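You operate a simulated robot arm through the tools that you are given. There is no shell and no other tool.

You are at the controls of a simulated robot arm. One attempt, no reset.

Task
Swap the blue roll for the green one and roll that whole band on at WIDE.
Fine: blue roll to the free peg of the core rack, green roll on the feed peg; width slide to WIDE, feed lever on, crank until it is bare.

It is judged by the outcome, as a careful person would: the job done as asked, and still so three seconds after it is handed in. It fails if anything else is knocked over, pushed out of place, dropped, spilled or broken.

Robot
A 6-joint arm with a two-finger parallel gripper, fixed in place. Base frame: the origin is at the foot of the arm, x ahead of it, y to its left, z up; the work surface is at about z = 0.78. Units: m, degrees, N and s.
With the tool pointing down near the work surface it reaches from about 0.26 to 0.64 m from the base axis. Its first joint turns from -115.0 to 115.0 degrees. Payload 3.43 kg.
The tool frame sits at the grasp point between the pads (the TCP): z along the fingers, y along the line on which they close. The tips reach 0.034 m beyond it. The gripper opens to 0.128 m. The fingers are 0.024 m wide and 0.012 m thick; the gripper's body (0.048 by 0.13 m) begins 0.096 m behind the TCP.
Orientation is told as [roll, pitch, yaw] about the base's x, y, z axes, in that order, counted from this pose: with the fingers straight down and closing along the base's y, the tool's x points along the base's -x, its y along +y and its z along -z.

Tools
- The arm moves only by the tool apply_moves. Its argument "targets" is a list of rows, each an object of numbers (a shift or turn left out is 0, a gripper value left out holds the last): "x", "y", "z": the shift along the tool's x, y, z in m; "rx", "ry", "rz": the turn, a rotation vector about the tool's x, y, z in degrees; "hand": the opening, from 0 (shut) to 1 (fully open). In form: [{"x": .., "y": .., "z": .., "rx": .., "ry": .., "rz": .., "hand": ..}, ...]. A call has 1 to 20 rows; each row shifts and turns the commanded pose from where the row before left it, along the tool's axes as they then stand. Rows are played at 5 a second. More than 0.05 m and 8.6 degrees between two rows, or a gripper value outside its range, and nothing of the call is played. Where a pose cannot be reached the arm comes as near as it can. A force on the tool above 60 N (or 10 N above the force at the start of the call, whichever is more), or a blocked arm, ends the call early, and 0.2 s more pass. The fingers move at their own pace (about 0.153 m/s each) and stop on an object; they squeeze with about 39 N. The grip force told is the motor's: it shows also when the fingers shut on nothing. Time passes only in rows, and 0.2 s behind the last, so rows that do not move let the fingers close. The reply holds the time, the measured pose of the TCP, the force on the tool along the base axes, the opening and the grip force, in the units named above and with some noise, with the torque about the TCP (base axes, N m) and any sound that the robot's microphone picked up.
- Cameras (640 x 400 px; columns grow to the right, rows downward): "scene" is fixed at [0.0499, 0.6495, 1.3854]; the picture's right is [-0.57, -0.82, 0.00], its down [-0.49, 0.34, -0.80] and it looks along [0.66, -0.46, -0.60] (base axes); focal length 359 px, centre (320, 200). "wrist" rides on the gripper at [0.076, -0.011, -0.16] in the tool frame; the picture's right is [0.15, 0.99, 0.00], its down [-0.88, 0.13, -0.46] and it looks along [-0.45, 0.07, 0.89] (tool axes); focal length 234 px, centre (320, 200). There is no depth. A picture from a camera that has moved, and an enlarged one, comes with that camera's place and axes in the base frame and with its lens.
- get_image(camera): a new picture of that camera. No time passes.
- raise_lower(by): slides the trunk up (or, below 0, down) by that many m; the arm rides with it, the base frame stays. It gives what a move gives, with no picture.
- zoom(camera, box): a new picture of the part [left, top, right, bottom] of that camera's present view, enlarged. No time passes.
- close_job(): hands the job in; it is judged then, once.

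Nothing tells you positions but the pictures and the camera data. Unless the task says otherwise, let go and move clear before handing in.

The tools are called after "Request:" as name(argument=value, ...) on one line, values as JSON. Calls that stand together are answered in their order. apply_moves: Moves the arm, as the interface text tells. Its arguments: {"type":"object","properties":{"targets":{"type":"array","items":{"type":"object","properties":{"x":{"type":"number"},"y":{"type":"number"},"z":{"type":"number"},"rx":{"type":"number"},"ry":{"type":"number"},"rz":{"type":"number"},"hand":{"type":"number"}}}}},"required":["targets"]} The other tools are called the same way: raise_lower (by) slides the trunk up or down; get_image (camera) takes a picture; zoom (camera, box) takes an enlarged picture of a part of a camera's view; close_job () hands the job in.

At the start:

```text
time: 0.0
ee_pos: [0.4358, 0.0738, 1.1217]
tcp_rot: [-0.1, 0.1, 0.0]
contact_force: [0.6, 0.3, 0.1]
torque: [0.0, 0.0, 0.02]
width: 0.128
grasp_force: 0.0
trunk travel left (down, up): [-0.9, 0.09]
```

scene: 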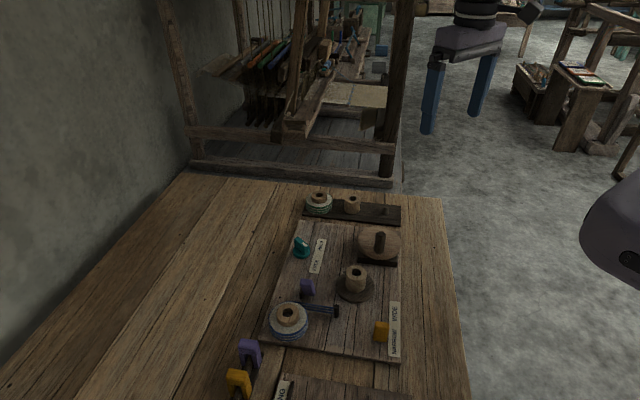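
wrist: 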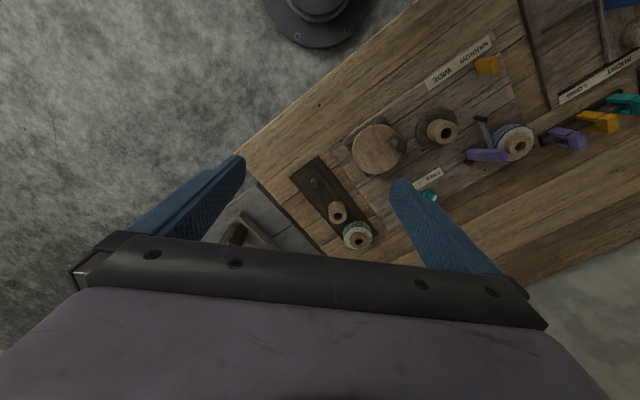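

I see a bench with a winding board (blue roll on a peg, take-up core, crank disc, levers) and a core rack behind it holding the green roll, a bare core and a free peg. I'll enlarge the views before moving.

Request:
zoom(camera="scene", box=[250, 180, 420, 290])

Request:
zoom(camera="scene", box=[220, 270, 420, 400])

Request:
zoom(camera="wrist", box=[280, 100, 480, 260])

Request:
zoom(camera="wrist", box=[400, 20, 640, 200])

```text
3.64 times, centred on (335, 235) of scene
camera zoom: at [0.0499, 0.6495, 1.3854], right [-0.57, -0.82, 0.0], down [-0.49, 0.34, -0.8], along [0.66, -0.46, -0.6], focal length 1306 px, centre (266, 73)
```

zoom: 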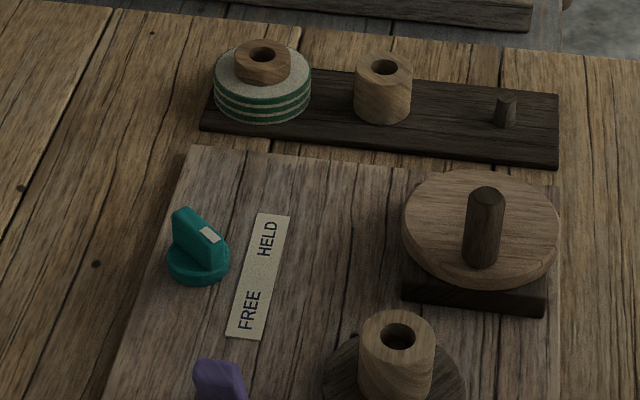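

```text
3.08 times, centred on (320, 335) of scene
camera zoom: at [0.0499, 0.6495, 1.3854], right [-0.57, -0.82, 0.0], down [-0.49, 0.34, -0.8], along [0.66, -0.46, -0.6], focal length 1105 px, centre (320, -215)
```

zoom: 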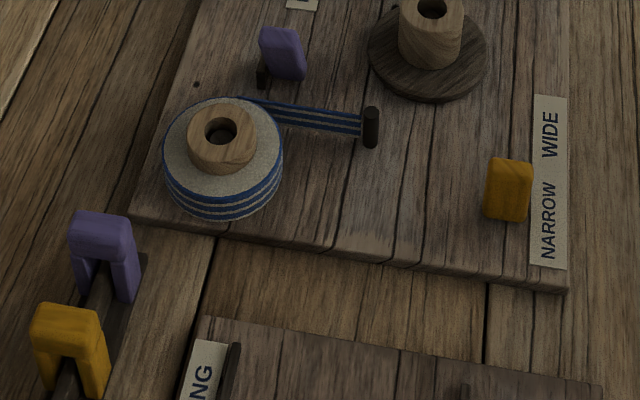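

```text
2.50 times, centred on (380, 180) of wrist
camera zoom: at [0.3619, 0.0639, 1.2819], right [-0.15, 0.99, 0.0], down [0.88, 0.13, 0.46], along [0.45, 0.07, -0.89], focal length 585 px, centre (170, 250)
```

zoom: 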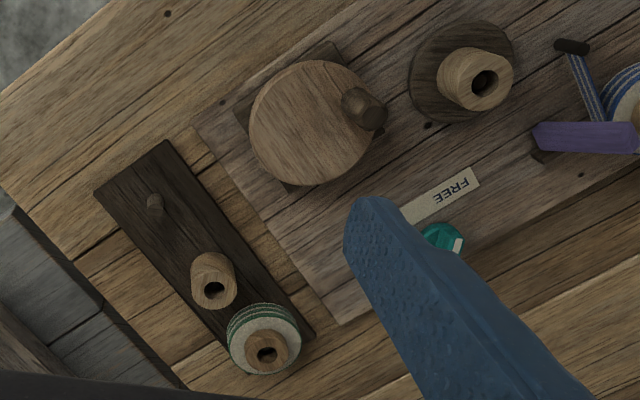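

```text
2.22 times, centred on (520, 110) of wrist
camera zoom: at [0.3619, 0.0639, 1.2819], right [-0.15, 0.99, 0.0], down [0.88, 0.13, 0.46], along [0.45, 0.07, -0.89], focal length 520 px, centre (-124, 400)
```

zoom: 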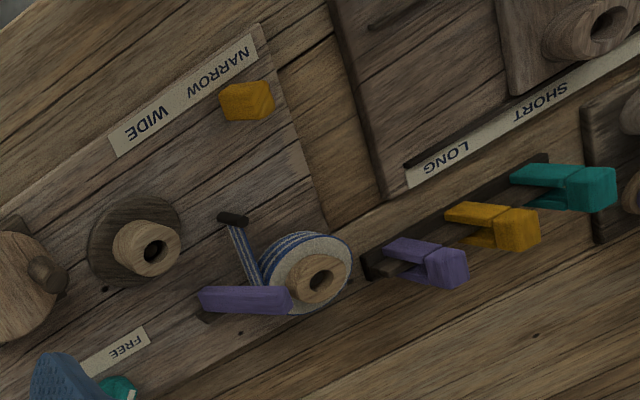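

The blue roll looks to be near (0.414, 0.467), the green roll near (0.69, 0.21), the free peg near (0.557, 0.084) and the crank handle near (0.442, 0.217). The boards sit at about 45°. Next I'll bring the wrist camera over the winding board to read the labels.

Request:
apply_moves(targets=[{"x": 0.0227, "y": 0.0377}, {"x": 0.0227, "y": 0.0377}, {"x": 0.0227, "y": 0.0377}, {"x": 0.0227, "y": 0.0377}, {"x": 0.0227, "y": 0.0377}, {"x": 0.0227, "y": 0.0377}, {"rz": -7.5}, {"rz": -7.5}, {"rz": -7.5}, {"rz": -7.5}, {"rz": -7.5}, {"rz": -7.5}, {}])

Request:
get_image(camera="wrist")

Request:
get_image(camera="scene")

```text
time: 2.8
ee_pos: [0.2993, 0.2995, 1.1229]
tcp_rot: [0.0, -0.1, 45.1]
contact_force: [0.1, 0.4, -0.4]
torque: [0.01, 0.02, -0.01]
width: 0.1281
grasp_force: 0.0
trunk travel left (down, up): [-0.9, 0.09]
```

```text
taken
camera wrist: at [0.2556, 0.2397, 1.2824], right [-0.8, 0.59, 0.0], down [0.53, 0.72, 0.46], along [0.27, 0.37, -0.89], focal length 234 px, centre (320, 200)
```

wrist: 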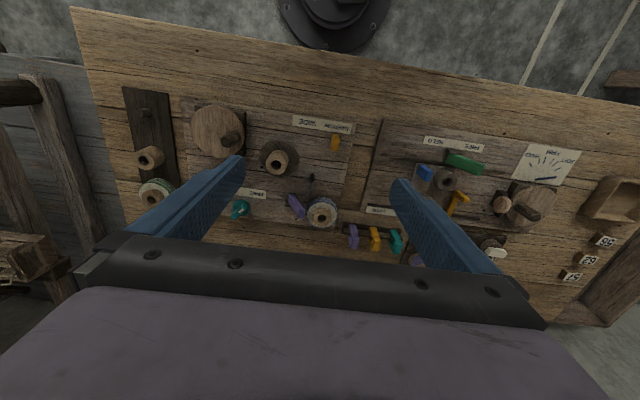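

```text
taken
```

scene: 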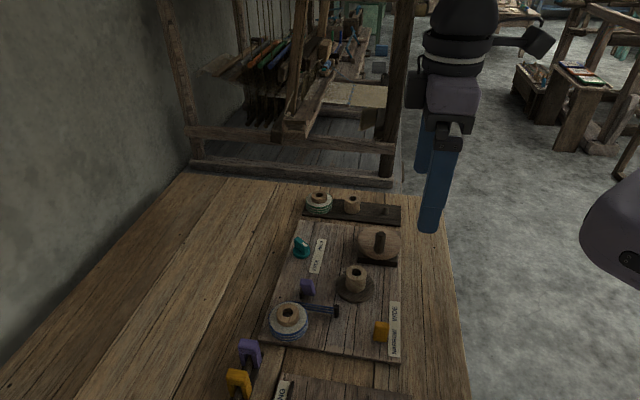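

Request:
zoom(camera="wrist", box=[180, 90, 360, 230])

Request:
zoom(camera="wrist", box=[350, 110, 640, 290])

Request:
zoom(camera="wrist", box=[220, 165, 360, 255])

Request:
zoom(camera="scene", box=[270, 220, 380, 310])

```text
2.86 times, centred on (270, 160) of wrist
camera zoom: at [0.2556, 0.2397, 1.2824], right [-0.8, 0.59, 0.0], down [0.53, 0.72, 0.46], along [0.27, 0.37, -0.89], focal length 669 px, centre (463, 314)
```

zoom: 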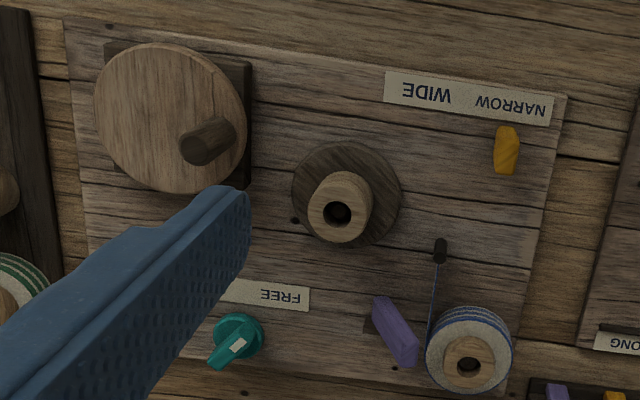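

```text
2.21 times, centred on (495, 200) of wrist
camera zoom: at [0.2556, 0.2397, 1.2824], right [-0.8, 0.59, 0.0], down [0.53, 0.72, 0.46], along [0.27, 0.37, -0.89], focal length 517 px, centre (-66, 200)
```

zoom: 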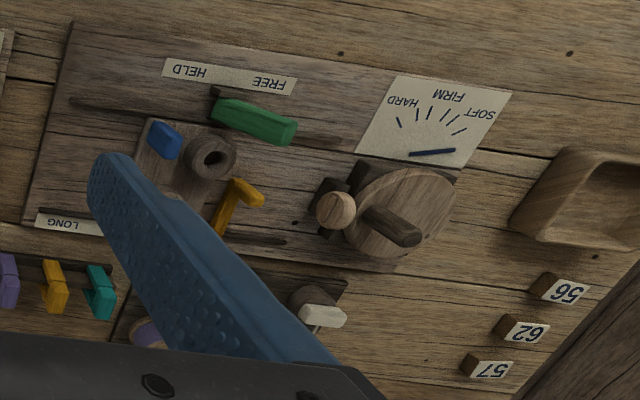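

```text
4.44 times, centred on (290, 210) of wrist
camera zoom: at [0.2556, 0.2397, 1.2824], right [-0.8, 0.59, 0.0], down [0.53, 0.72, 0.46], along [0.27, 0.37, -0.89], focal length 1041 px, centre (453, 156)
```

zoom: 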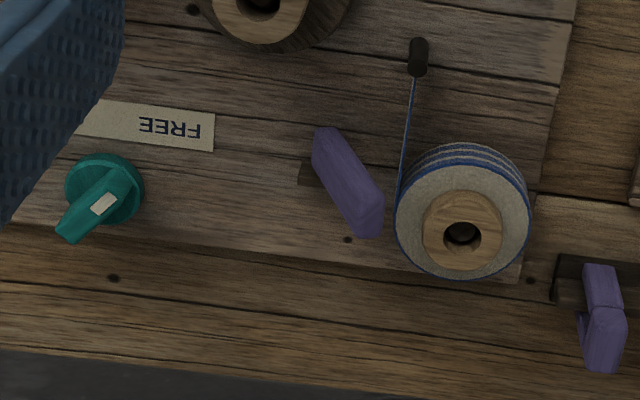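

```text
4.44 times, centred on (325, 265) of scene
camera zoom: at [0.0499, 0.6495, 1.3854], right [-0.57, -0.82, 0.0], down [-0.49, 0.34, -0.8], along [0.66, -0.46, -0.6], focal length 1596 px, centre (298, -89)
```

zoom: 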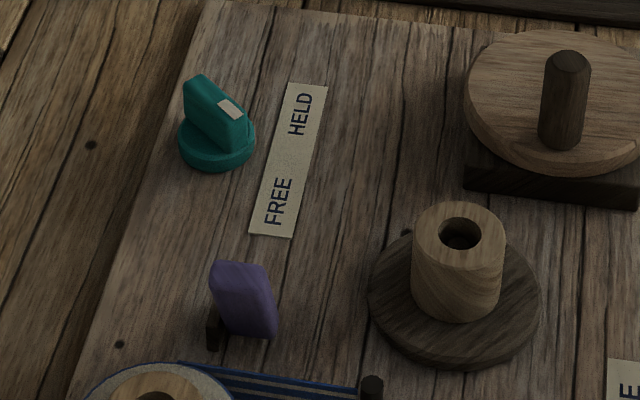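

The teal FREE/HELD knob points at FREE, the purple lever beside the roll is probably the feed lever, and the yellow slide stands at NARROW. I'll go lower over the lever to see which way it sits.

Request:
apply_moves(targets=[{"x": -0.0262, "y": -0.0147, "z": 0.03}, {"x": -0.0262, "y": -0.0147, "z": 0.03}, {"x": -0.0262, "y": -0.0147, "z": 0.03}, {"z": 0.033}, {}])

Request:
get_image(camera="wrist")

```text
time: 4.0
ee_pos: [0.3869, 0.3255, 0.9991]
tcp_rot: [0.0, 0.0, 45.0]
contact_force: [0.2, 0.2, 0.2]
torque: [0.01, -0.03, 0.02]
width: 0.1282
grasp_force: 0.0
trunk travel left (down, up): [-0.9, 0.09]
```

```text
taken
camera wrist: at [0.3421, 0.2654, 1.158], right [-0.8, 0.6, 0.0], down [0.53, 0.71, 0.46], along [0.27, 0.37, -0.89], focal length 234 px, centre (320, 200)
```

wrist: 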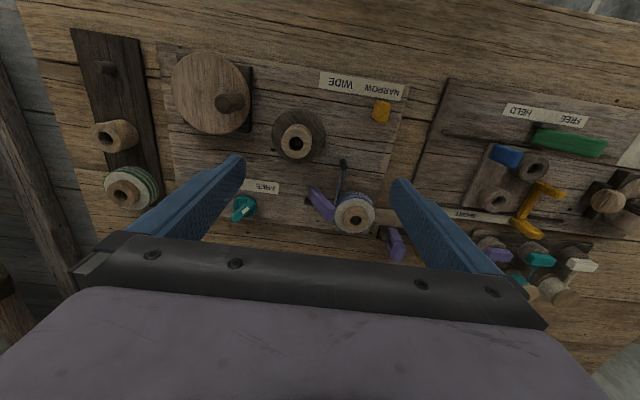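

Request:
zoom(camera="wrist", box=[270, 140, 400, 240])

Request:
zoom(camera="wrist", box=[220, 140, 320, 230])

Request:
zoom(camera="wrist", box=[60, 20, 260, 220])

Request:
zoom(camera="wrist", box=[300, 50, 440, 140])

```text
4.00 times, centred on (335, 190) of wrist
camera zoom: at [0.3421, 0.2654, 1.158], right [-0.8, 0.6, 0.0], down [0.53, 0.71, 0.46], along [0.27, 0.37, -0.89], focal length 937 px, centre (260, 240)
```

zoom: 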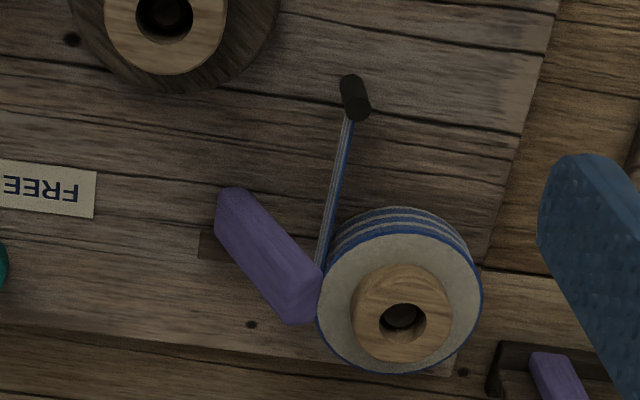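

```text
4.44 times, centred on (270, 185) of wrist
camera zoom: at [0.3421, 0.2654, 1.158], right [-0.8, 0.6, 0.0], down [0.53, 0.71, 0.46], along [0.27, 0.37, -0.89], focal length 1041 px, centre (542, 267)
```

zoom: 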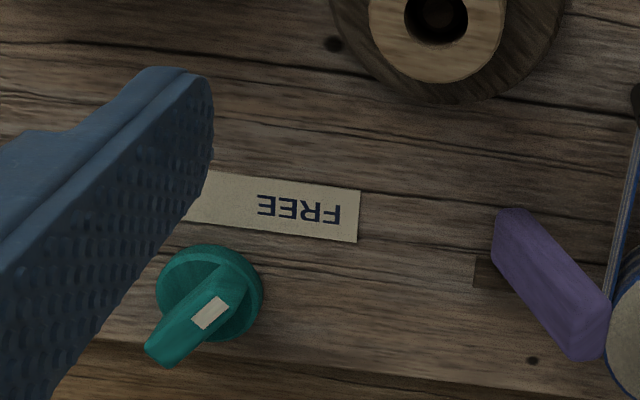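

```text
2.00 times, centred on (160, 120) of wrist
camera zoom: at [0.3421, 0.2654, 1.158], right [-0.8, 0.6, 0.0], down [0.53, 0.71, 0.46], along [0.27, 0.37, -0.89], focal length 468 px, centre (640, 360)
```

zoom: 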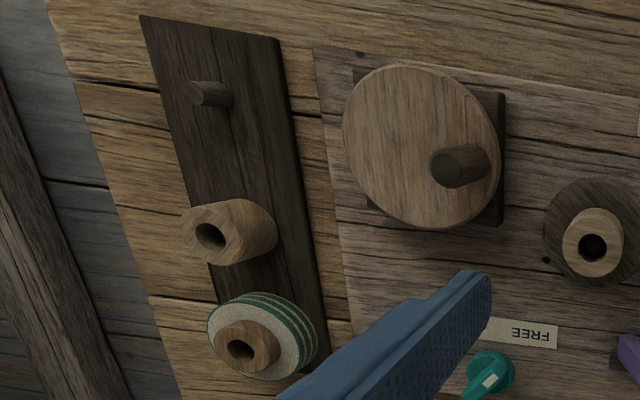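

```text
4.44 times, centred on (370, 95) of wrist
camera zoom: at [0.3421, 0.2654, 1.158], right [-0.8, 0.6, 0.0], down [0.53, 0.71, 0.46], along [0.27, 0.37, -0.89], focal length 1041 px, centre (98, 667)
```

zoom: 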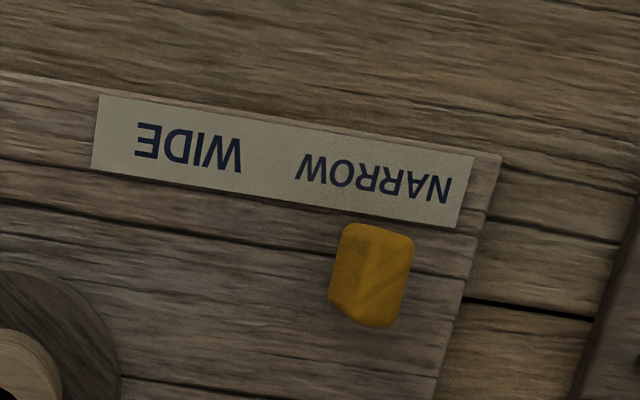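

The slide reads NARROW, and the purple lever stands about 65 mm tall, leaning toward the feed roll. The green roll is about 0.72 m out, so I'll check whether the arm reaches that far with the tool pointing down.

Request:
apply_moves(targets=[{"y": -0.0375}, {"y": -0.0375}, {"y": -0.0375}, {"y": -0.0375}, {"y": -0.0375}, {"y": -0.0375}, {"rz": 7}, {"rz": 7}, {"rz": 7}, {"rz": 7}, {"x": -0.03}, {"x": -0.03}, {"x": -0.03}, {}])

Request:
get_image(camera="wrist")

Request:
get_image(camera="scene")

```text
time: 7.0
ee_pos: [0.6318, 0.1889, 0.9999]
tcp_rot: [0.1, 0.1, 17.1]
contact_force: [0.1, -0.4, 0.0]
torque: [0.02, -0.05, 0.0]
width: 0.1281
grasp_force: 0.1
trunk travel left (down, up): [-0.9, 0.09]
```

```text
taken
camera wrist: at [0.5622, 0.1587, 1.1588], right [-0.43, 0.9, 0.0], down [0.8, 0.38, 0.46], along [0.41, 0.2, -0.89], focal length 234 px, centre (320, 200)
```

wrist: 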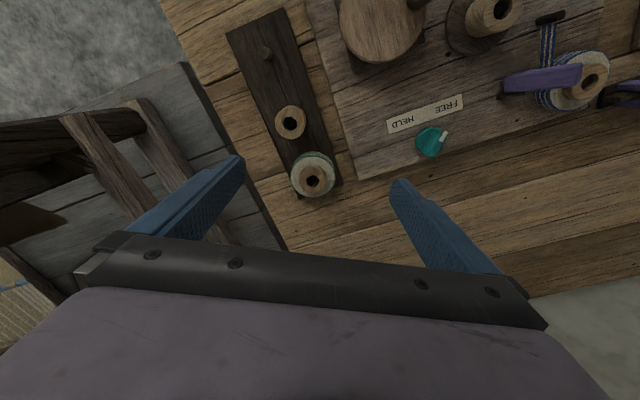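

```text
taken
```

scene: 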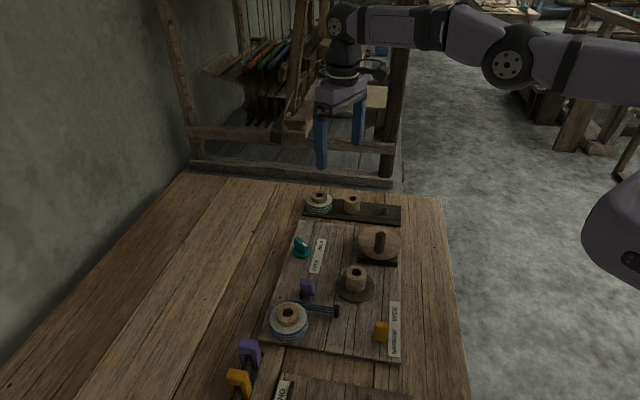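

The arm is at radius 0.66 with no trouble. I'll continue outward to 0.72 at this height.

Request:
apply_moves(targets=[{"x": -0.03}, {"x": -0.03}, {}])

Request:
get_image(camera="wrist")

Request:
get_image(camera="scene")

```text
time: 7.8
ee_pos: [0.6329, 0.1915, 0.9982]
tcp_rot: [0.0, 0.0, 17.0]
contact_force: [-0.4, 0.8, -0.2]
torque: [0.01, -0.02, 0.02]
width: 0.128
grasp_force: 0.1
out of reach, approached as far as the arm can: row 1, 2
trunk travel left (down, up): [-0.9, 0.09]
```

```text
taken
camera wrist: at [0.5641, 0.1593, 1.1578], right [-0.43, 0.9, 0.0], down [0.8, 0.38, 0.46], along [0.41, 0.2, -0.89], focal length 234 px, centre (320, 200)
```

wrist: 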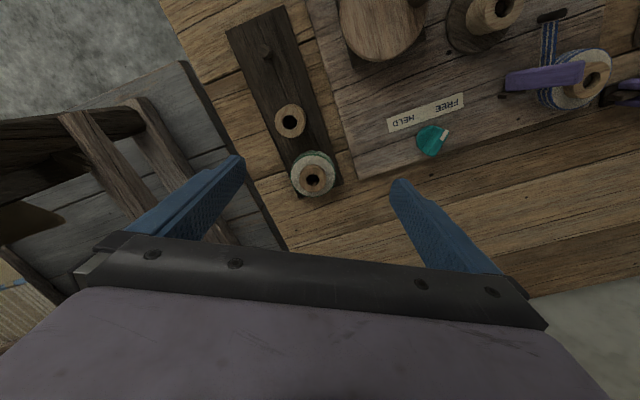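

```text
taken
```

scene: 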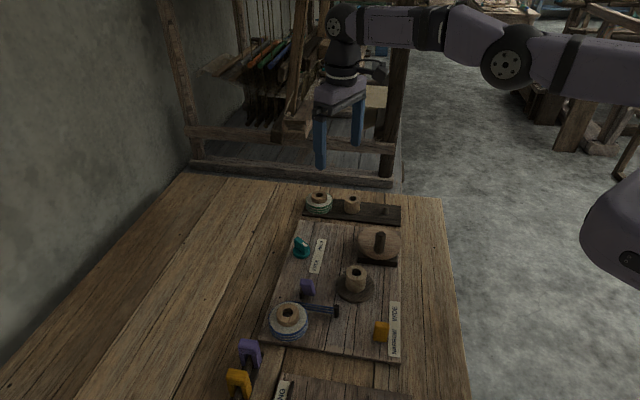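

Pointing straight down, the arm stops at about 0.66 m. I'll test a 20° outward tilt, which should add reach to the green roll while still high up.

Request:
apply_moves(targets=[{"x": 0.02}, {"ry": -7}, {"ry": -7}, {"ry": -6}, {}])

```text
time: 9.0
ee_pos: [0.6137, 0.1859, 0.9984]
tcp_rot: [-0.1, -20.1, 17.1]
contact_force: [0.3, -0.2, -0.4]
torque: [0.0, 0.02, 0.03]
width: 0.128
grasp_force: 0.1
trunk travel left (down, up): [-0.9, 0.09]
```

The tilt works and the commanded pose is good. Now I'll move out horizontally to above the green roll.

Request:
apply_moves(targets=[{"x": -0.0376, "z": 0.0137}, {"x": -0.0376, "z": 0.0137}, {}])

Request:
get_image(camera="wrist")

```text
time: 9.8
ee_pos: [0.6908, 0.2103, 0.9978]
tcp_rot: [0.0, -20.0, 16.9]
contact_force: [1.0, -0.3, 0.3]
torque: [0.01, 0.0, 0.01]
width: 0.1278
grasp_force: 0.0
trunk travel left (down, up): [-0.9, 0.09]
```

```text
taken
camera wrist: at [0.5747, 0.1637, 1.1221], right [-0.42, 0.91, -0.05], down [0.6, 0.32, 0.73], along [0.68, 0.28, -0.68], focal length 234 px, centre (320, 200)
```

wrist: 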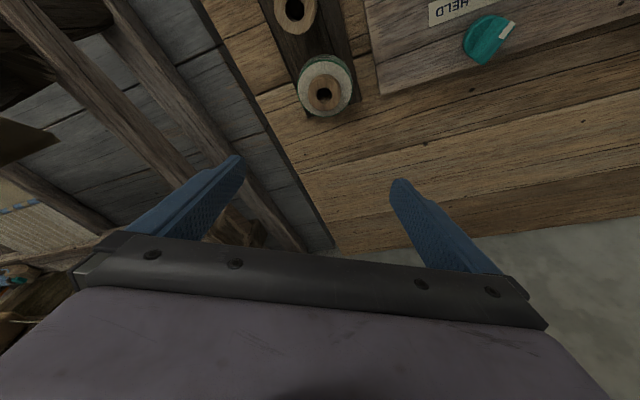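

The tilted pose reaches the green roll, so that part is feasible. First I'll move back, untilt, and go over the blue roll with the fingers closing along 45°, to stay clear of the purple lever.

Request:
apply_moves(targets=[{"x": 0.0376, "z": -0.0137}, {"x": 0.0376, "z": -0.0137}, {"ry": 7}, {"ry": 7}, {"ry": 6}, {"x": 0.0136, "y": 0.0409}, {"x": 0.0136, "y": 0.0409}, {"x": 0.0136, "y": 0.0409}, {"x": 0.0136, "y": 0.0409}, {"x": 0.0136, "y": 0.0409}, {"x": 0.0136, "y": 0.0409}, {"x": 0.0136, "y": 0.0409}, {"x": 0.0136, "y": 0.0409}, {}])

Request:
apply_moves(targets=[{"rz": 7.75}, {"rz": 7.75}, {"rz": 7.75}, {"rz": 7.75}, {"rz": 7.75}, {"rz": 7.75}, {"rz": 7.75}, {"rz": 7.75}, {}])

Request:
get_image(camera="wrist")

Request:
get_image(camera="scene")

```text
time: 12.8
ee_pos: [0.4157, 0.4681, 0.9996]
tcp_rot: [0.0, 0.0, 17.0]
contact_force: [0.7, -0.2, 0.0]
torque: [0.01, 0.03, 0.01]
width: 0.1281
grasp_force: 0.1
trunk travel left (down, up): [-0.9, 0.09]
```

```text
time: 14.8
ee_pos: [0.4151, 0.4658, 0.9983]
tcp_rot: [0.1, -0.1, -45.1]
contact_force: [0.6, -0.6, 0.0]
torque: [0.01, -0.01, 0.0]
width: 0.1278
grasp_force: 0.0
trunk travel left (down, up): [-0.9, 0.09]
```

```text
taken
camera wrist: at [0.3544, 0.5137, 1.1578], right [0.6, 0.8, 0.0], down [0.71, -0.53, 0.46], along [0.37, -0.27, -0.89], focal length 234 px, centre (320, 200)
```

wrist: 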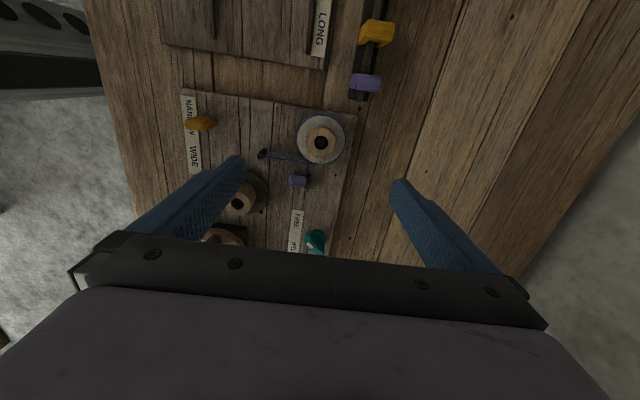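

```text
taken
```

scene: 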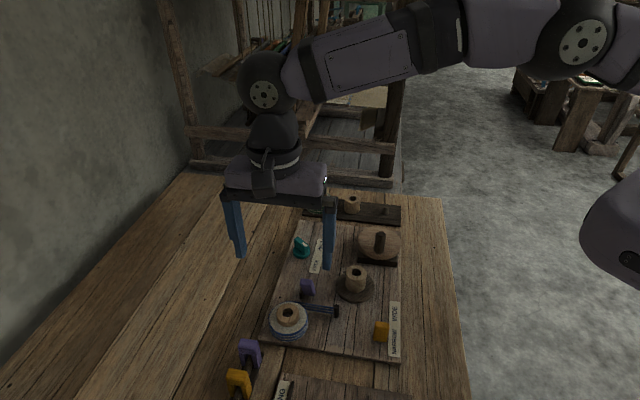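

Request:
zoom(camera="wrist", box=[240, 100, 360, 200])

Request:
zoom(camera="wrist", box=[170, 60, 400, 260])

Request:
zoom(camera="scene", box=[260, 280, 350, 350])

```text
4.00 times, centred on (300, 150) of wrist
camera zoom: at [0.3544, 0.5137, 1.1578], right [0.6, 0.8, 0.0], down [0.71, -0.53, 0.46], along [0.37, -0.27, -0.89], focal length 937 px, centre (400, 400)
```

zoom: 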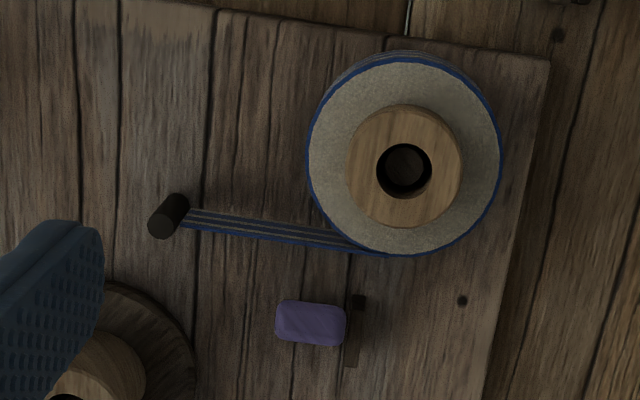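

```text
2.00 times, centred on (285, 160) of wrist
camera zoom: at [0.3544, 0.5137, 1.1578], right [0.6, 0.8, 0.0], down [0.71, -0.53, 0.46], along [0.37, -0.27, -0.89], focal length 468 px, centre (390, 280)
```

zoom: 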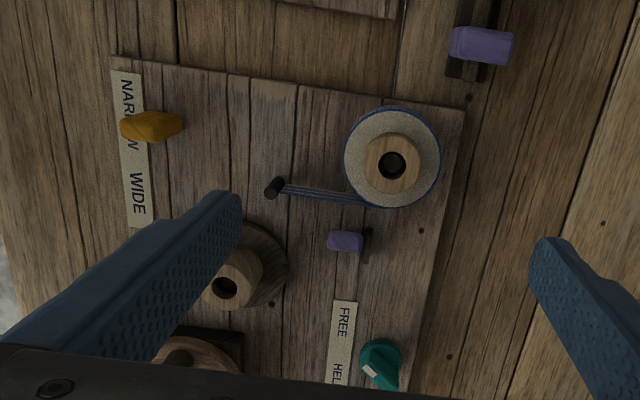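

```text
5.71 times, centred on (305, 315) of scene
camera zoom: at [0.0499, 0.6495, 1.3854], right [-0.57, -0.82, 0.0], down [-0.49, 0.34, -0.8], along [0.66, -0.46, -0.6], focal length 2052 px, centre (406, -457)
```

zoom: 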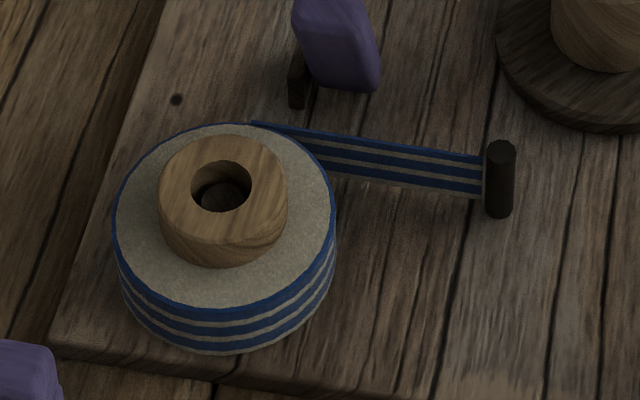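

The tool axis is almost centred on the blue roll. I'll narrow the gripper and descend onto its core, keeping the tips above the band.

Request:
apply_moves(targets=[{"y": 0.002, "hand": 0.55}, {"z": 0.035}, {"z": 0.035}, {"z": 0.035}, {"z": 0.025}, {}])

Request:
get_image(camera="wrist")

Request:
zoom(camera="scene", box=[240, 250, 360, 350])

```text
time: 16.2
ee_pos: [0.416, 0.4688, 0.8679]
tcp_rot: [0.0, 0.0, -44.9]
contact_force: [-0.1, 0.1, 0.5]
torque: [0.04, 0.03, -0.01]
width: 0.0706
grasp_force: 0.1
trunk travel left (down, up): [-0.9, 0.09]
```

```text
taken
camera wrist: at [0.3551, 0.5157, 1.0275], right [0.6, 0.8, 0.0], down [0.71, -0.53, 0.46], along [0.37, -0.27, -0.89], focal length 234 px, centre (320, 200)
```

wrist: 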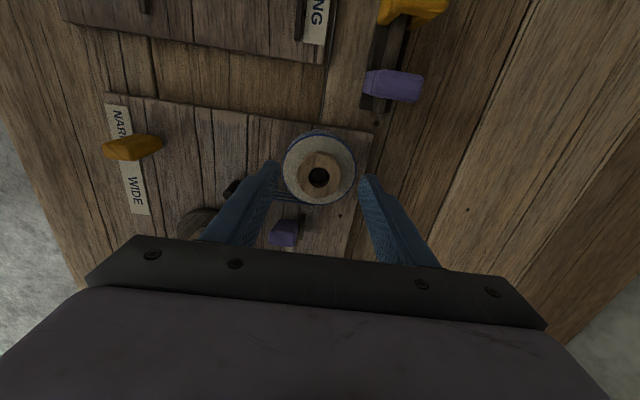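

```text
4.00 times, centred on (300, 300) of scene
camera zoom: at [0.0499, 0.6495, 1.3854], right [-0.57, -0.82, 0.0], down [-0.49, 0.34, -0.8], along [0.66, -0.46, -0.6], focal length 1436 px, centre (400, -200)
```

zoom: 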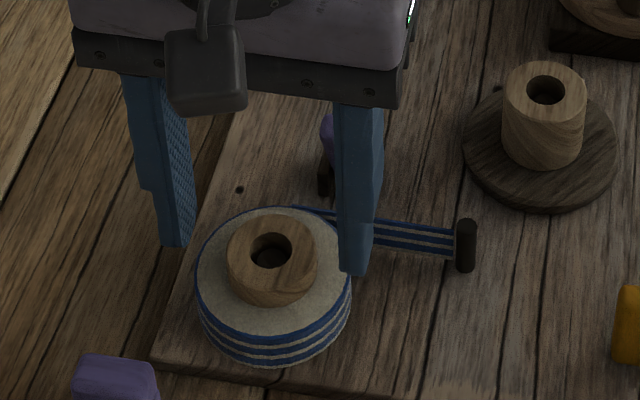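

Request:
zoom(camera="wrist", box=[260, 120, 380, 220])

```text
4.00 times, centred on (320, 170) of wrist
camera zoom: at [0.3551, 0.5157, 1.0275], right [0.6, 0.8, 0.0], down [0.71, -0.53, 0.46], along [0.37, -0.27, -0.89], focal length 937 px, centre (320, 320)
```

zoom: 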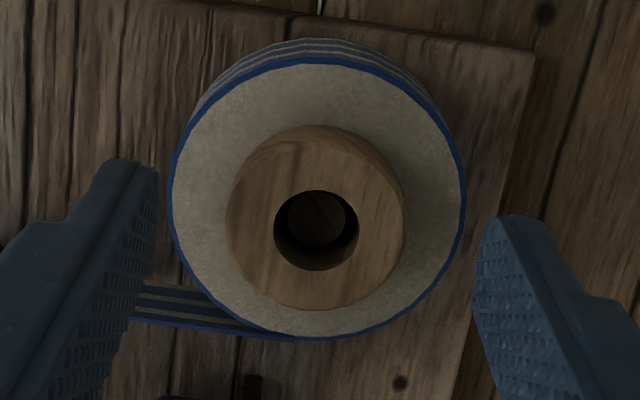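

The hole lies on the tool axis, with the core top near z = 0.83. I'll go down another 16 mm and close on the core.

Request:
apply_moves(targets=[{"z": 0.016}, {}, {"hand": 0.0}, {}, {}, {}])

Request:
zoom(camera="scene", box=[240, 250, 360, 350])

Request:
zoom(camera="wrist", box=[260, 120, 380, 220])

```text
time: 17.6
ee_pos: [0.4151, 0.4685, 0.8521]
tcp_rot: [0.1, 0.0, -45.1]
contact_force: [1.3, 0.4, 0.8]
torque: [-0.06, 0.01, -0.01]
width: 0.0407
grasp_force: 39.3
trunk travel left (down, up): [-0.9, 0.09]
```

```text
4.00 times, centred on (300, 300) of scene
camera zoom: at [0.0499, 0.6495, 1.3854], right [-0.57, -0.82, 0.0], down [-0.49, 0.34, -0.8], along [0.66, -0.46, -0.6], focal length 1436 px, centre (400, -200)
```

zoom: 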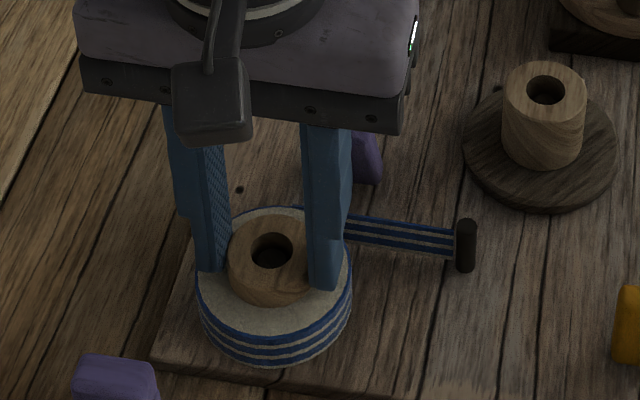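

```text
4.00 times, centred on (320, 170) of wrist
camera zoom: at [0.3551, 0.515, 1.012], right [0.6, 0.8, 0.0], down [0.71, -0.53, 0.46], along [0.37, -0.27, -0.89], focal length 937 px, centre (320, 320)
```

zoom: 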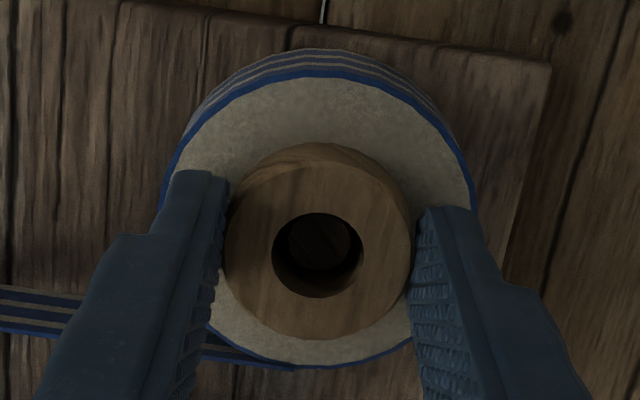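

I have the blue core gripped at 0.041 m width. I'll lift it straight up gently.

Request:
apply_moves(targets=[{"z": -0.01}, {"z": -0.015}, {"z": -0.02}, {"z": -0.025}, {"z": -0.03}, {}])

Request:
get_image(camera="scene")

Request:
zoom(camera="scene", box=[240, 200, 400, 350])

Request:
zoom(camera="wrist", box=[260, 120, 380, 220])

```text
time: 19.0
ee_pos: [0.4154, 0.4698, 0.9528]
tcp_rot: [-0.1, 0.0, -45.0]
contact_force: [-0.1, 1.0, -1.2]
torque: [-0.04, 0.01, 0.02]
width: 0.0408
grasp_force: 38.6
trunk travel left (down, up): [-0.9, 0.09]
```

```text
taken
```

scene: 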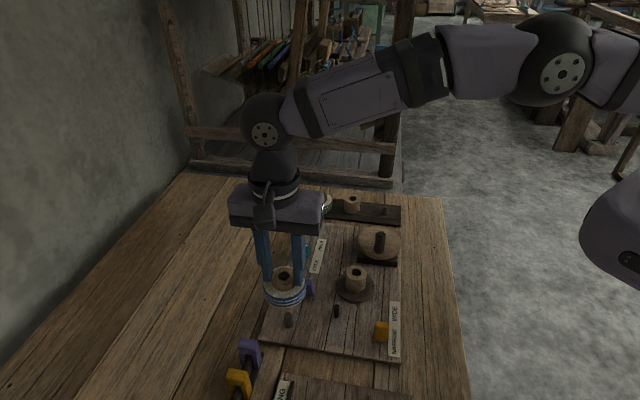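

```text
2.67 times, centred on (320, 275) of scene
camera zoom: at [0.0499, 0.6495, 1.3854], right [-0.57, -0.82, 0.0], down [-0.49, 0.34, -0.8], along [0.66, -0.46, -0.6], focal length 958 px, centre (320, 0)
```

zoom: 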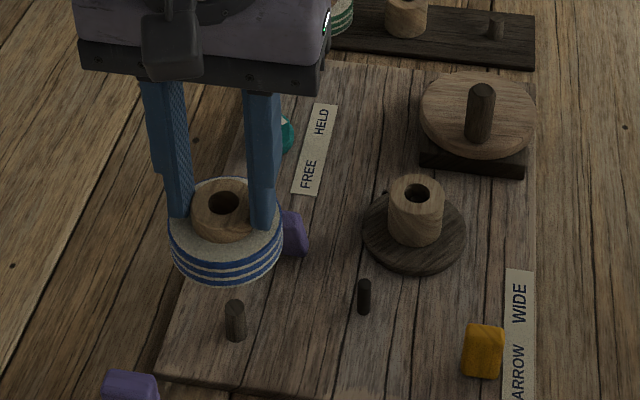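

```text
4.00 times, centred on (320, 170) of wrist
camera zoom: at [0.3557, 0.5167, 1.1118], right [0.6, 0.8, 0.0], down [0.72, -0.53, 0.46], along [0.37, -0.27, -0.89], focal length 937 px, centre (320, 320)
```

zoom: 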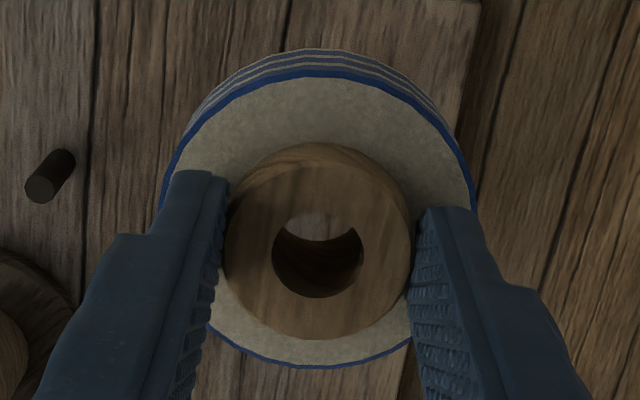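

The blue roll came free cleanly and its band vanished from the guide post. I'll raise it and carry it to a spot beside the free rack peg, where I can see the peg before lowering.

Request:
apply_moves(targets=[{"z": -0.037}, {"x": -0.03387, "y": -0.02385}, {"x": -0.03387, "y": -0.02385}, {"x": -0.03387, "y": -0.02385}, {"x": -0.03387, "y": -0.02385}, {"x": -0.03387, "y": -0.02385}, {"x": -0.03387, "y": -0.02385}, {"x": -0.03387, "y": -0.02385}, {"x": -0.03387, "y": -0.02385}, {"x": -0.03387, "y": -0.02385}, {"x": -0.03387, "y": -0.02385}, {"x": -0.03387, "y": -0.02385}, {}, {}])

Request:
get_image(camera="wrist")

Request:
get_image(camera="scene")

```text
time: 22.0
ee_pos: [0.4933, 0.0194, 0.9886]
tcp_rot: [0.0, 0.0, -45.0]
contact_force: [-0.4, 0.1, -1.4]
torque: [0.0, 0.0, 0.03]
width: 0.0405
grasp_force: 39.3
trunk travel left (down, up): [-0.9, 0.09]
```

```text
taken
camera wrist: at [0.4329, 0.066, 1.1482], right [0.6, 0.8, 0.0], down [0.71, -0.53, 0.46], along [0.37, -0.27, -0.89], focal length 234 px, centre (320, 200)
```

wrist: 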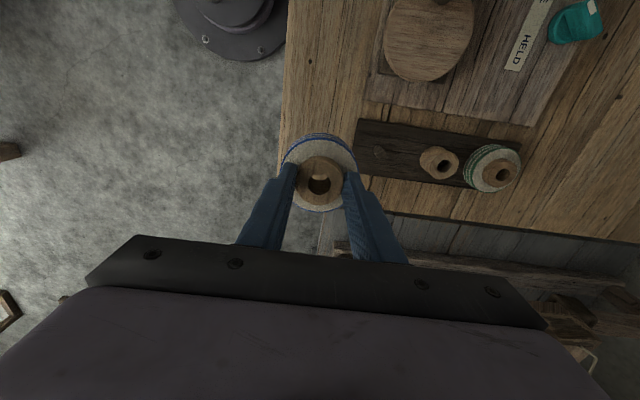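

```text
taken
```

scene: 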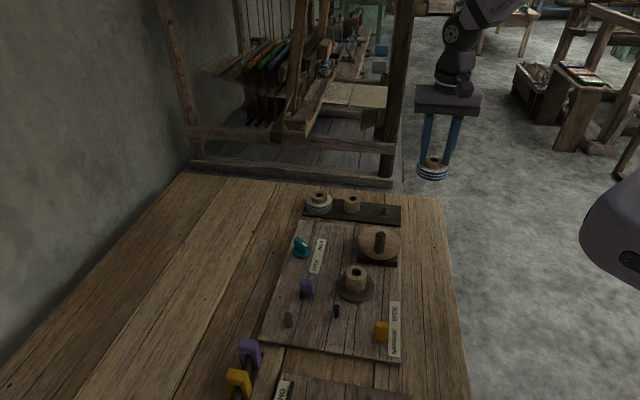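

Request:
zoom(camera="wrist", box=[350, 110, 430, 180])

Request:
zoom(camera="wrist", box=[340, 90, 540, 230])

Request:
zoom(camera="scene", box=[360, 180, 420, 230])

```text
5.71 times, centred on (390, 145) of wrist
camera zoom: at [0.4329, 0.066, 1.1482], right [0.6, 0.8, 0.0], down [0.71, -0.53, 0.46], along [0.37, -0.27, -0.89], focal length 1338 px, centre (-80, 514)
```

zoom: 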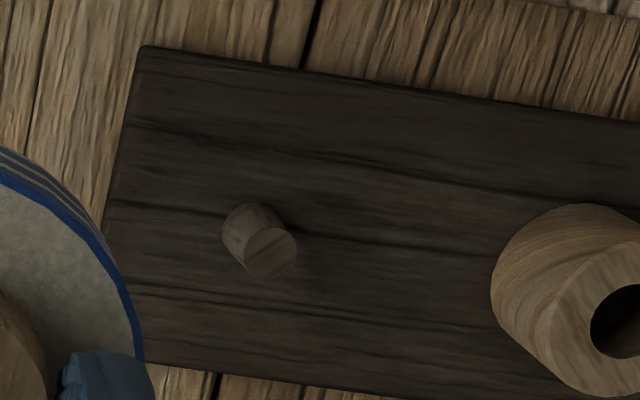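

```text
2.86 times, centred on (440, 160) of wrist
camera zoom: at [0.4329, 0.066, 1.1482], right [0.6, 0.8, 0.0], down [0.71, -0.53, 0.46], along [0.37, -0.27, -0.89], focal length 669 px, centre (-23, 314)
```

zoom: 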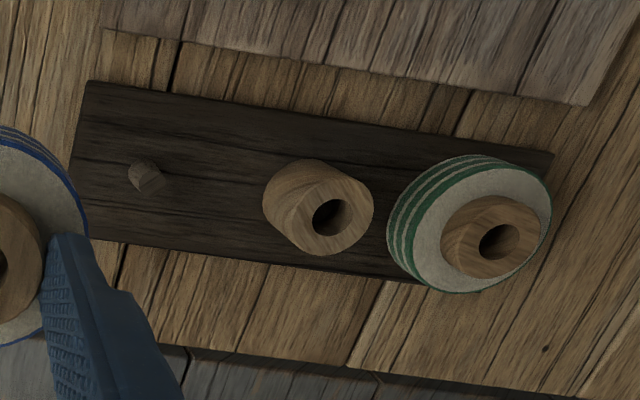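

```text
8.00 times, centred on (390, 205) of scene
camera zoom: at [0.0499, 0.6495, 1.3854], right [-0.57, -0.82, 0.0], down [-0.49, 0.34, -0.8], along [0.66, -0.46, -0.6], focal length 2873 px, centre (-240, 160)
```

zoom: 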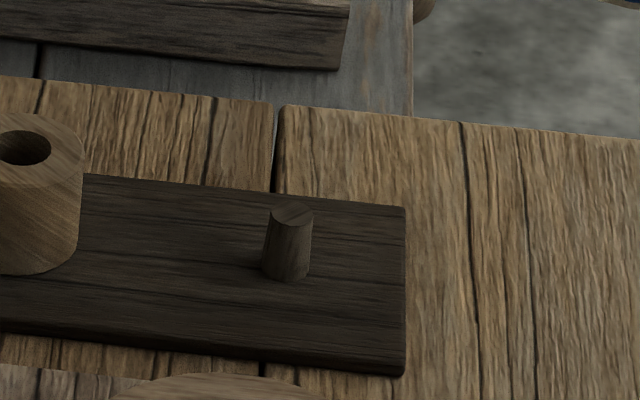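

Request:
zoom(camera="scene", box=[400, 140, 470, 190])

Request:
zoom(camera="wrist", box=[270, 130, 400, 230])

```text
8.00 times, centred on (435, 165) of scene
camera zoom: at [0.0499, 0.6495, 1.3854], right [-0.57, -0.82, 0.0], down [-0.49, 0.34, -0.8], along [0.66, -0.46, -0.6], focal length 2873 px, centre (-600, 480)
```

zoom: 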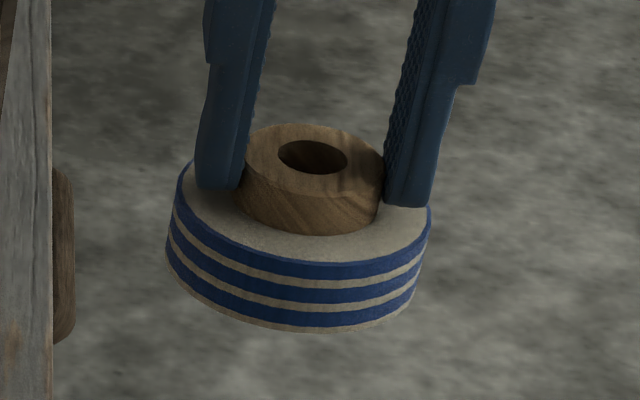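

```text
4.00 times, centred on (335, 180) of wrist
camera zoom: at [0.4329, 0.066, 1.1482], right [0.6, 0.8, 0.0], down [0.71, -0.53, 0.46], along [0.37, -0.27, -0.89], focal length 937 px, centre (260, 280)
```

zoom: 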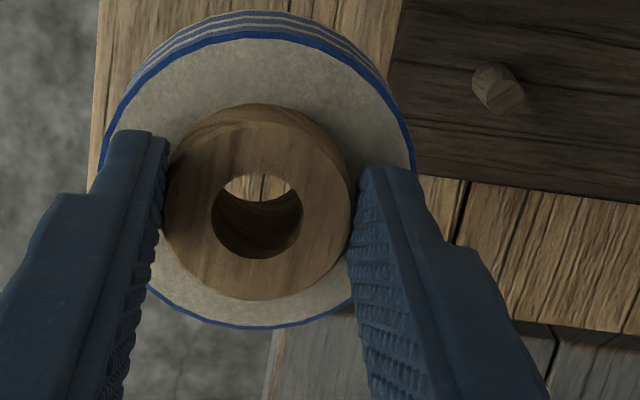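

I need the peg's position more precisely. I'll move so the wrist camera looks straight down on it, which removes the height uncertainty.

Request:
apply_moves(targets=[{"x": -0.0271, "y": 0.034}, {"x": -0.0271, "y": 0.034}, {"x": -0.0271, "y": 0.034}, {}, {}])

Request:
get_image(camera="wrist")

Request:
zoom(camera="wrist", box=[280, 40, 380, 120])

```text
time: 23.2
ee_pos: [0.6223, 0.0326, 0.9888]
tcp_rot: [-0.1, 0.0, -45.0]
contact_force: [1.7, 0.5, 0.0]
torque: [0.03, 0.02, 0.01]
width: 0.0408
grasp_force: 39.3
trunk travel left (down, up): [-0.9, 0.09]
```

```text
taken
camera wrist: at [0.5622, 0.0787, 1.1481], right [0.6, 0.8, 0.0], down [0.72, -0.53, 0.45], along [0.36, -0.27, -0.89], focal length 234 px, centre (320, 200)
```

wrist: 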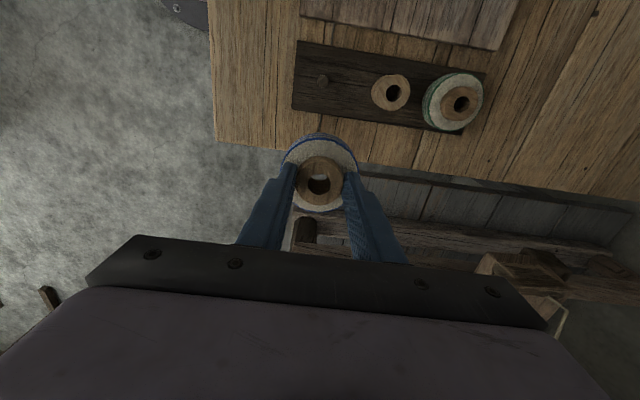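

```text
5.00 times, centred on (330, 80) of wrist
camera zoom: at [0.5622, 0.0787, 1.1481], right [0.6, 0.8, 0.0], down [0.72, -0.53, 0.45], along [0.36, -0.27, -0.89], focal length 1171 px, centre (270, 800)
```

zoom: 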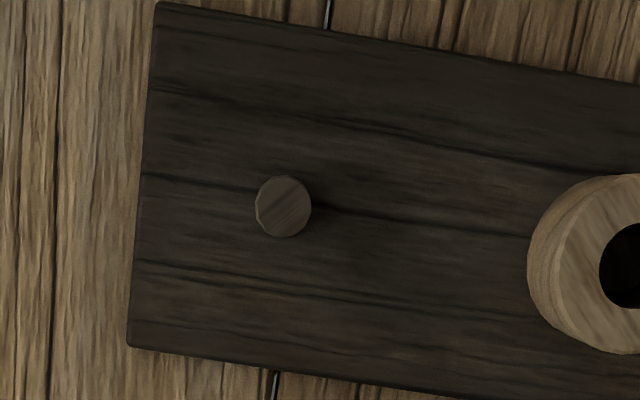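

The peg is at about (0.565, 0.081). I'll move the roll's hole over it, go down to just above the peg, and check.

Request:
apply_moves(targets=[{"x": 0.0381, "y": -0.0036}, {"x": 0.038, "y": -0.0036}, {"z": 0.03}, {"z": 0.03}, {"z": 0.02}, {}, {}])

Request:
zoom(camera="scene", box=[330, 150, 430, 230])

Request:
zoom(camera="wrist", box=[270, 130, 400, 230])

```text
time: 24.8
ee_pos: [0.5652, 0.0807, 0.9092]
tcp_rot: [0.0, 0.0, -45.0]
contact_force: [-0.1, 0.2, -1.2]
torque: [0.01, -0.01, -0.01]
width: 0.0406
grasp_force: 39.0
trunk travel left (down, up): [-0.9, 0.09]
```

```text
5.00 times, centred on (380, 190) of scene
camera zoom: at [0.0499, 0.6495, 1.3854], right [-0.57, -0.82, 0.0], down [-0.49, 0.34, -0.8], along [0.66, -0.46, -0.6], focal length 1795 px, centre (20, 250)
```

zoom: 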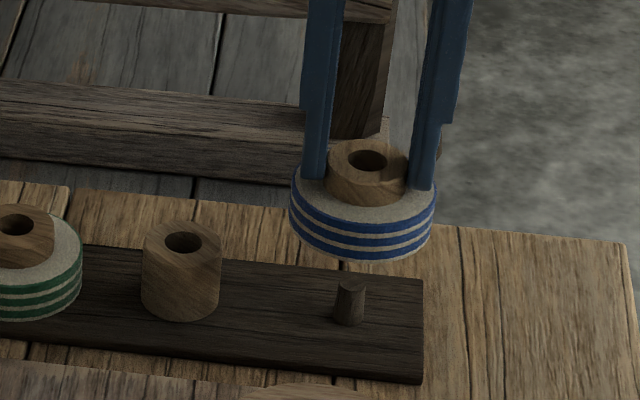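

```text
4.00 times, centred on (335, 180) of wrist
camera zoom: at [0.5046, 0.1269, 1.0694], right [0.6, 0.8, 0.0], down [0.71, -0.53, 0.46], along [0.37, -0.27, -0.89], focal length 937 px, centre (260, 280)
```

zoom: 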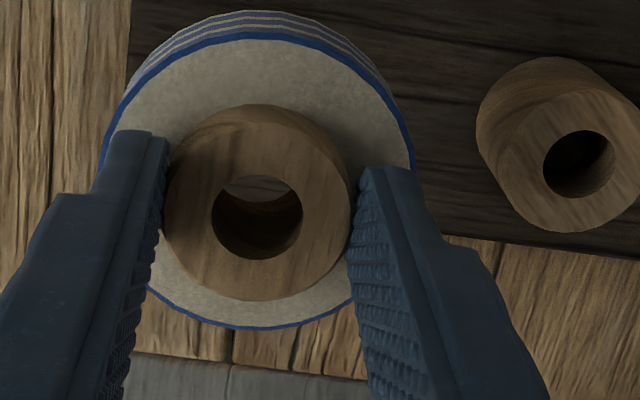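

The hole and peg line up in the scene view. I'll lower it onto the peg in small steps, watching the force.

Request:
apply_moves(targets=[{"z": 0.02}, {"z": 0.01}, {"z": 0.006}, {"z": 0.006}, {"z": 0.006}, {}])

Request:
zoom(camera="scene", box=[330, 150, 430, 230])

```text
time: 26.2
ee_pos: [0.5653, 0.0817, 0.8613]
tcp_rot: [0.0, 0.1, -45.0]
contact_force: [0.2, 0.0, -0.8]
torque: [-0.03, 0.0, -0.01]
width: 0.041
grasp_force: 38.5
trunk travel left (down, up): [-0.9, 0.09]
```

```text
5.00 times, centred on (380, 190) of scene
camera zoom: at [0.0499, 0.6495, 1.3854], right [-0.57, -0.82, 0.0], down [-0.49, 0.34, -0.8], along [0.66, -0.46, -0.6], focal length 1795 px, centre (20, 250)
```

zoom: 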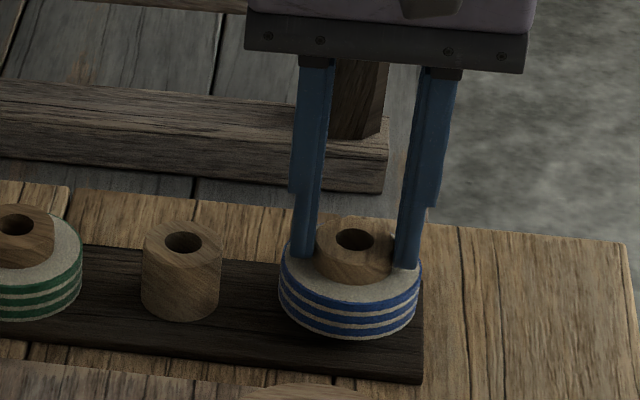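

Request:
apply_moves(targets=[{"z": 0.004}, {"z": 0.004}, {"z": 0.003}, {}])

Request:
zoom(camera="scene", box=[330, 150, 430, 230])

```text
time: 27.2
ee_pos: [0.5636, 0.0827, 0.8494]
tcp_rot: [0.1, 0.0, -44.9]
contact_force: [0.0, 0.1, -1.9]
torque: [0.0, 0.03, 0.0]
width: 0.0406
grasp_force: 38.5
trunk travel left (down, up): [-0.9, 0.09]
```

```text
5.00 times, centred on (380, 190) of scene
camera zoom: at [0.0499, 0.6495, 1.3854], right [-0.57, -0.82, 0.0], down [-0.49, 0.34, -0.8], along [0.66, -0.46, -0.6], focal length 1795 px, centre (20, 250)
```

zoom: 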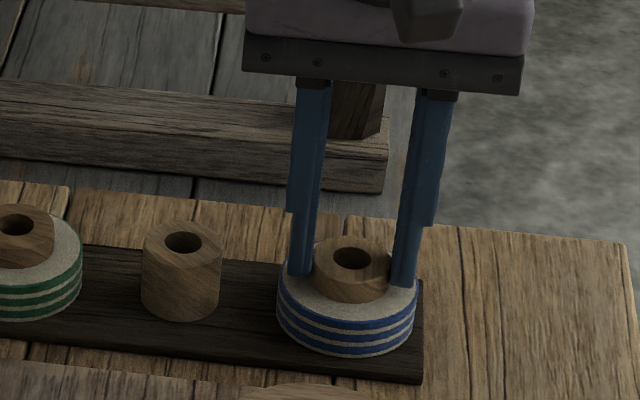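

Request:
apply_moves(targets=[{"z": 0.003}, {"z": 0.003}, {}])

Request:
zoom(camera="scene", box=[330, 150, 430, 230])

```text
time: 28.0
ee_pos: [0.5631, 0.0827, 0.8505]
tcp_rot: [0.4, -0.3, -45.1]
contact_force: [-4.5, 0.2, 33.8]
torque: [0.13, 0.82, 0.02]
width: 0.0407
grasp_force: 38.6
trunk travel left (down, up): [-0.9, 0.09]
```

```text
5.00 times, centred on (380, 190) of scene
camera zoom: at [0.0499, 0.6495, 1.3854], right [-0.57, -0.82, 0.0], down [-0.49, 0.34, -0.8], along [0.66, -0.46, -0.6], focal length 1795 px, centre (20, 250)
```

zoom: 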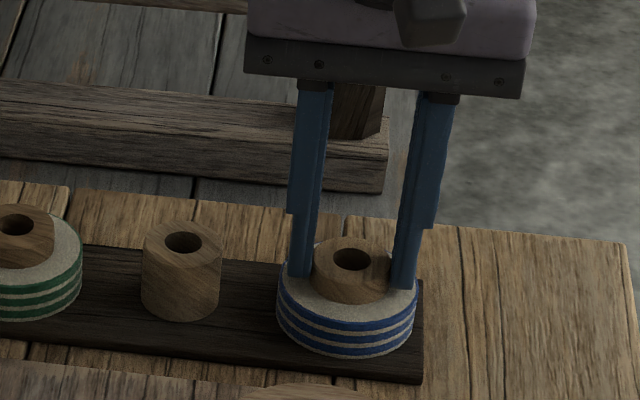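

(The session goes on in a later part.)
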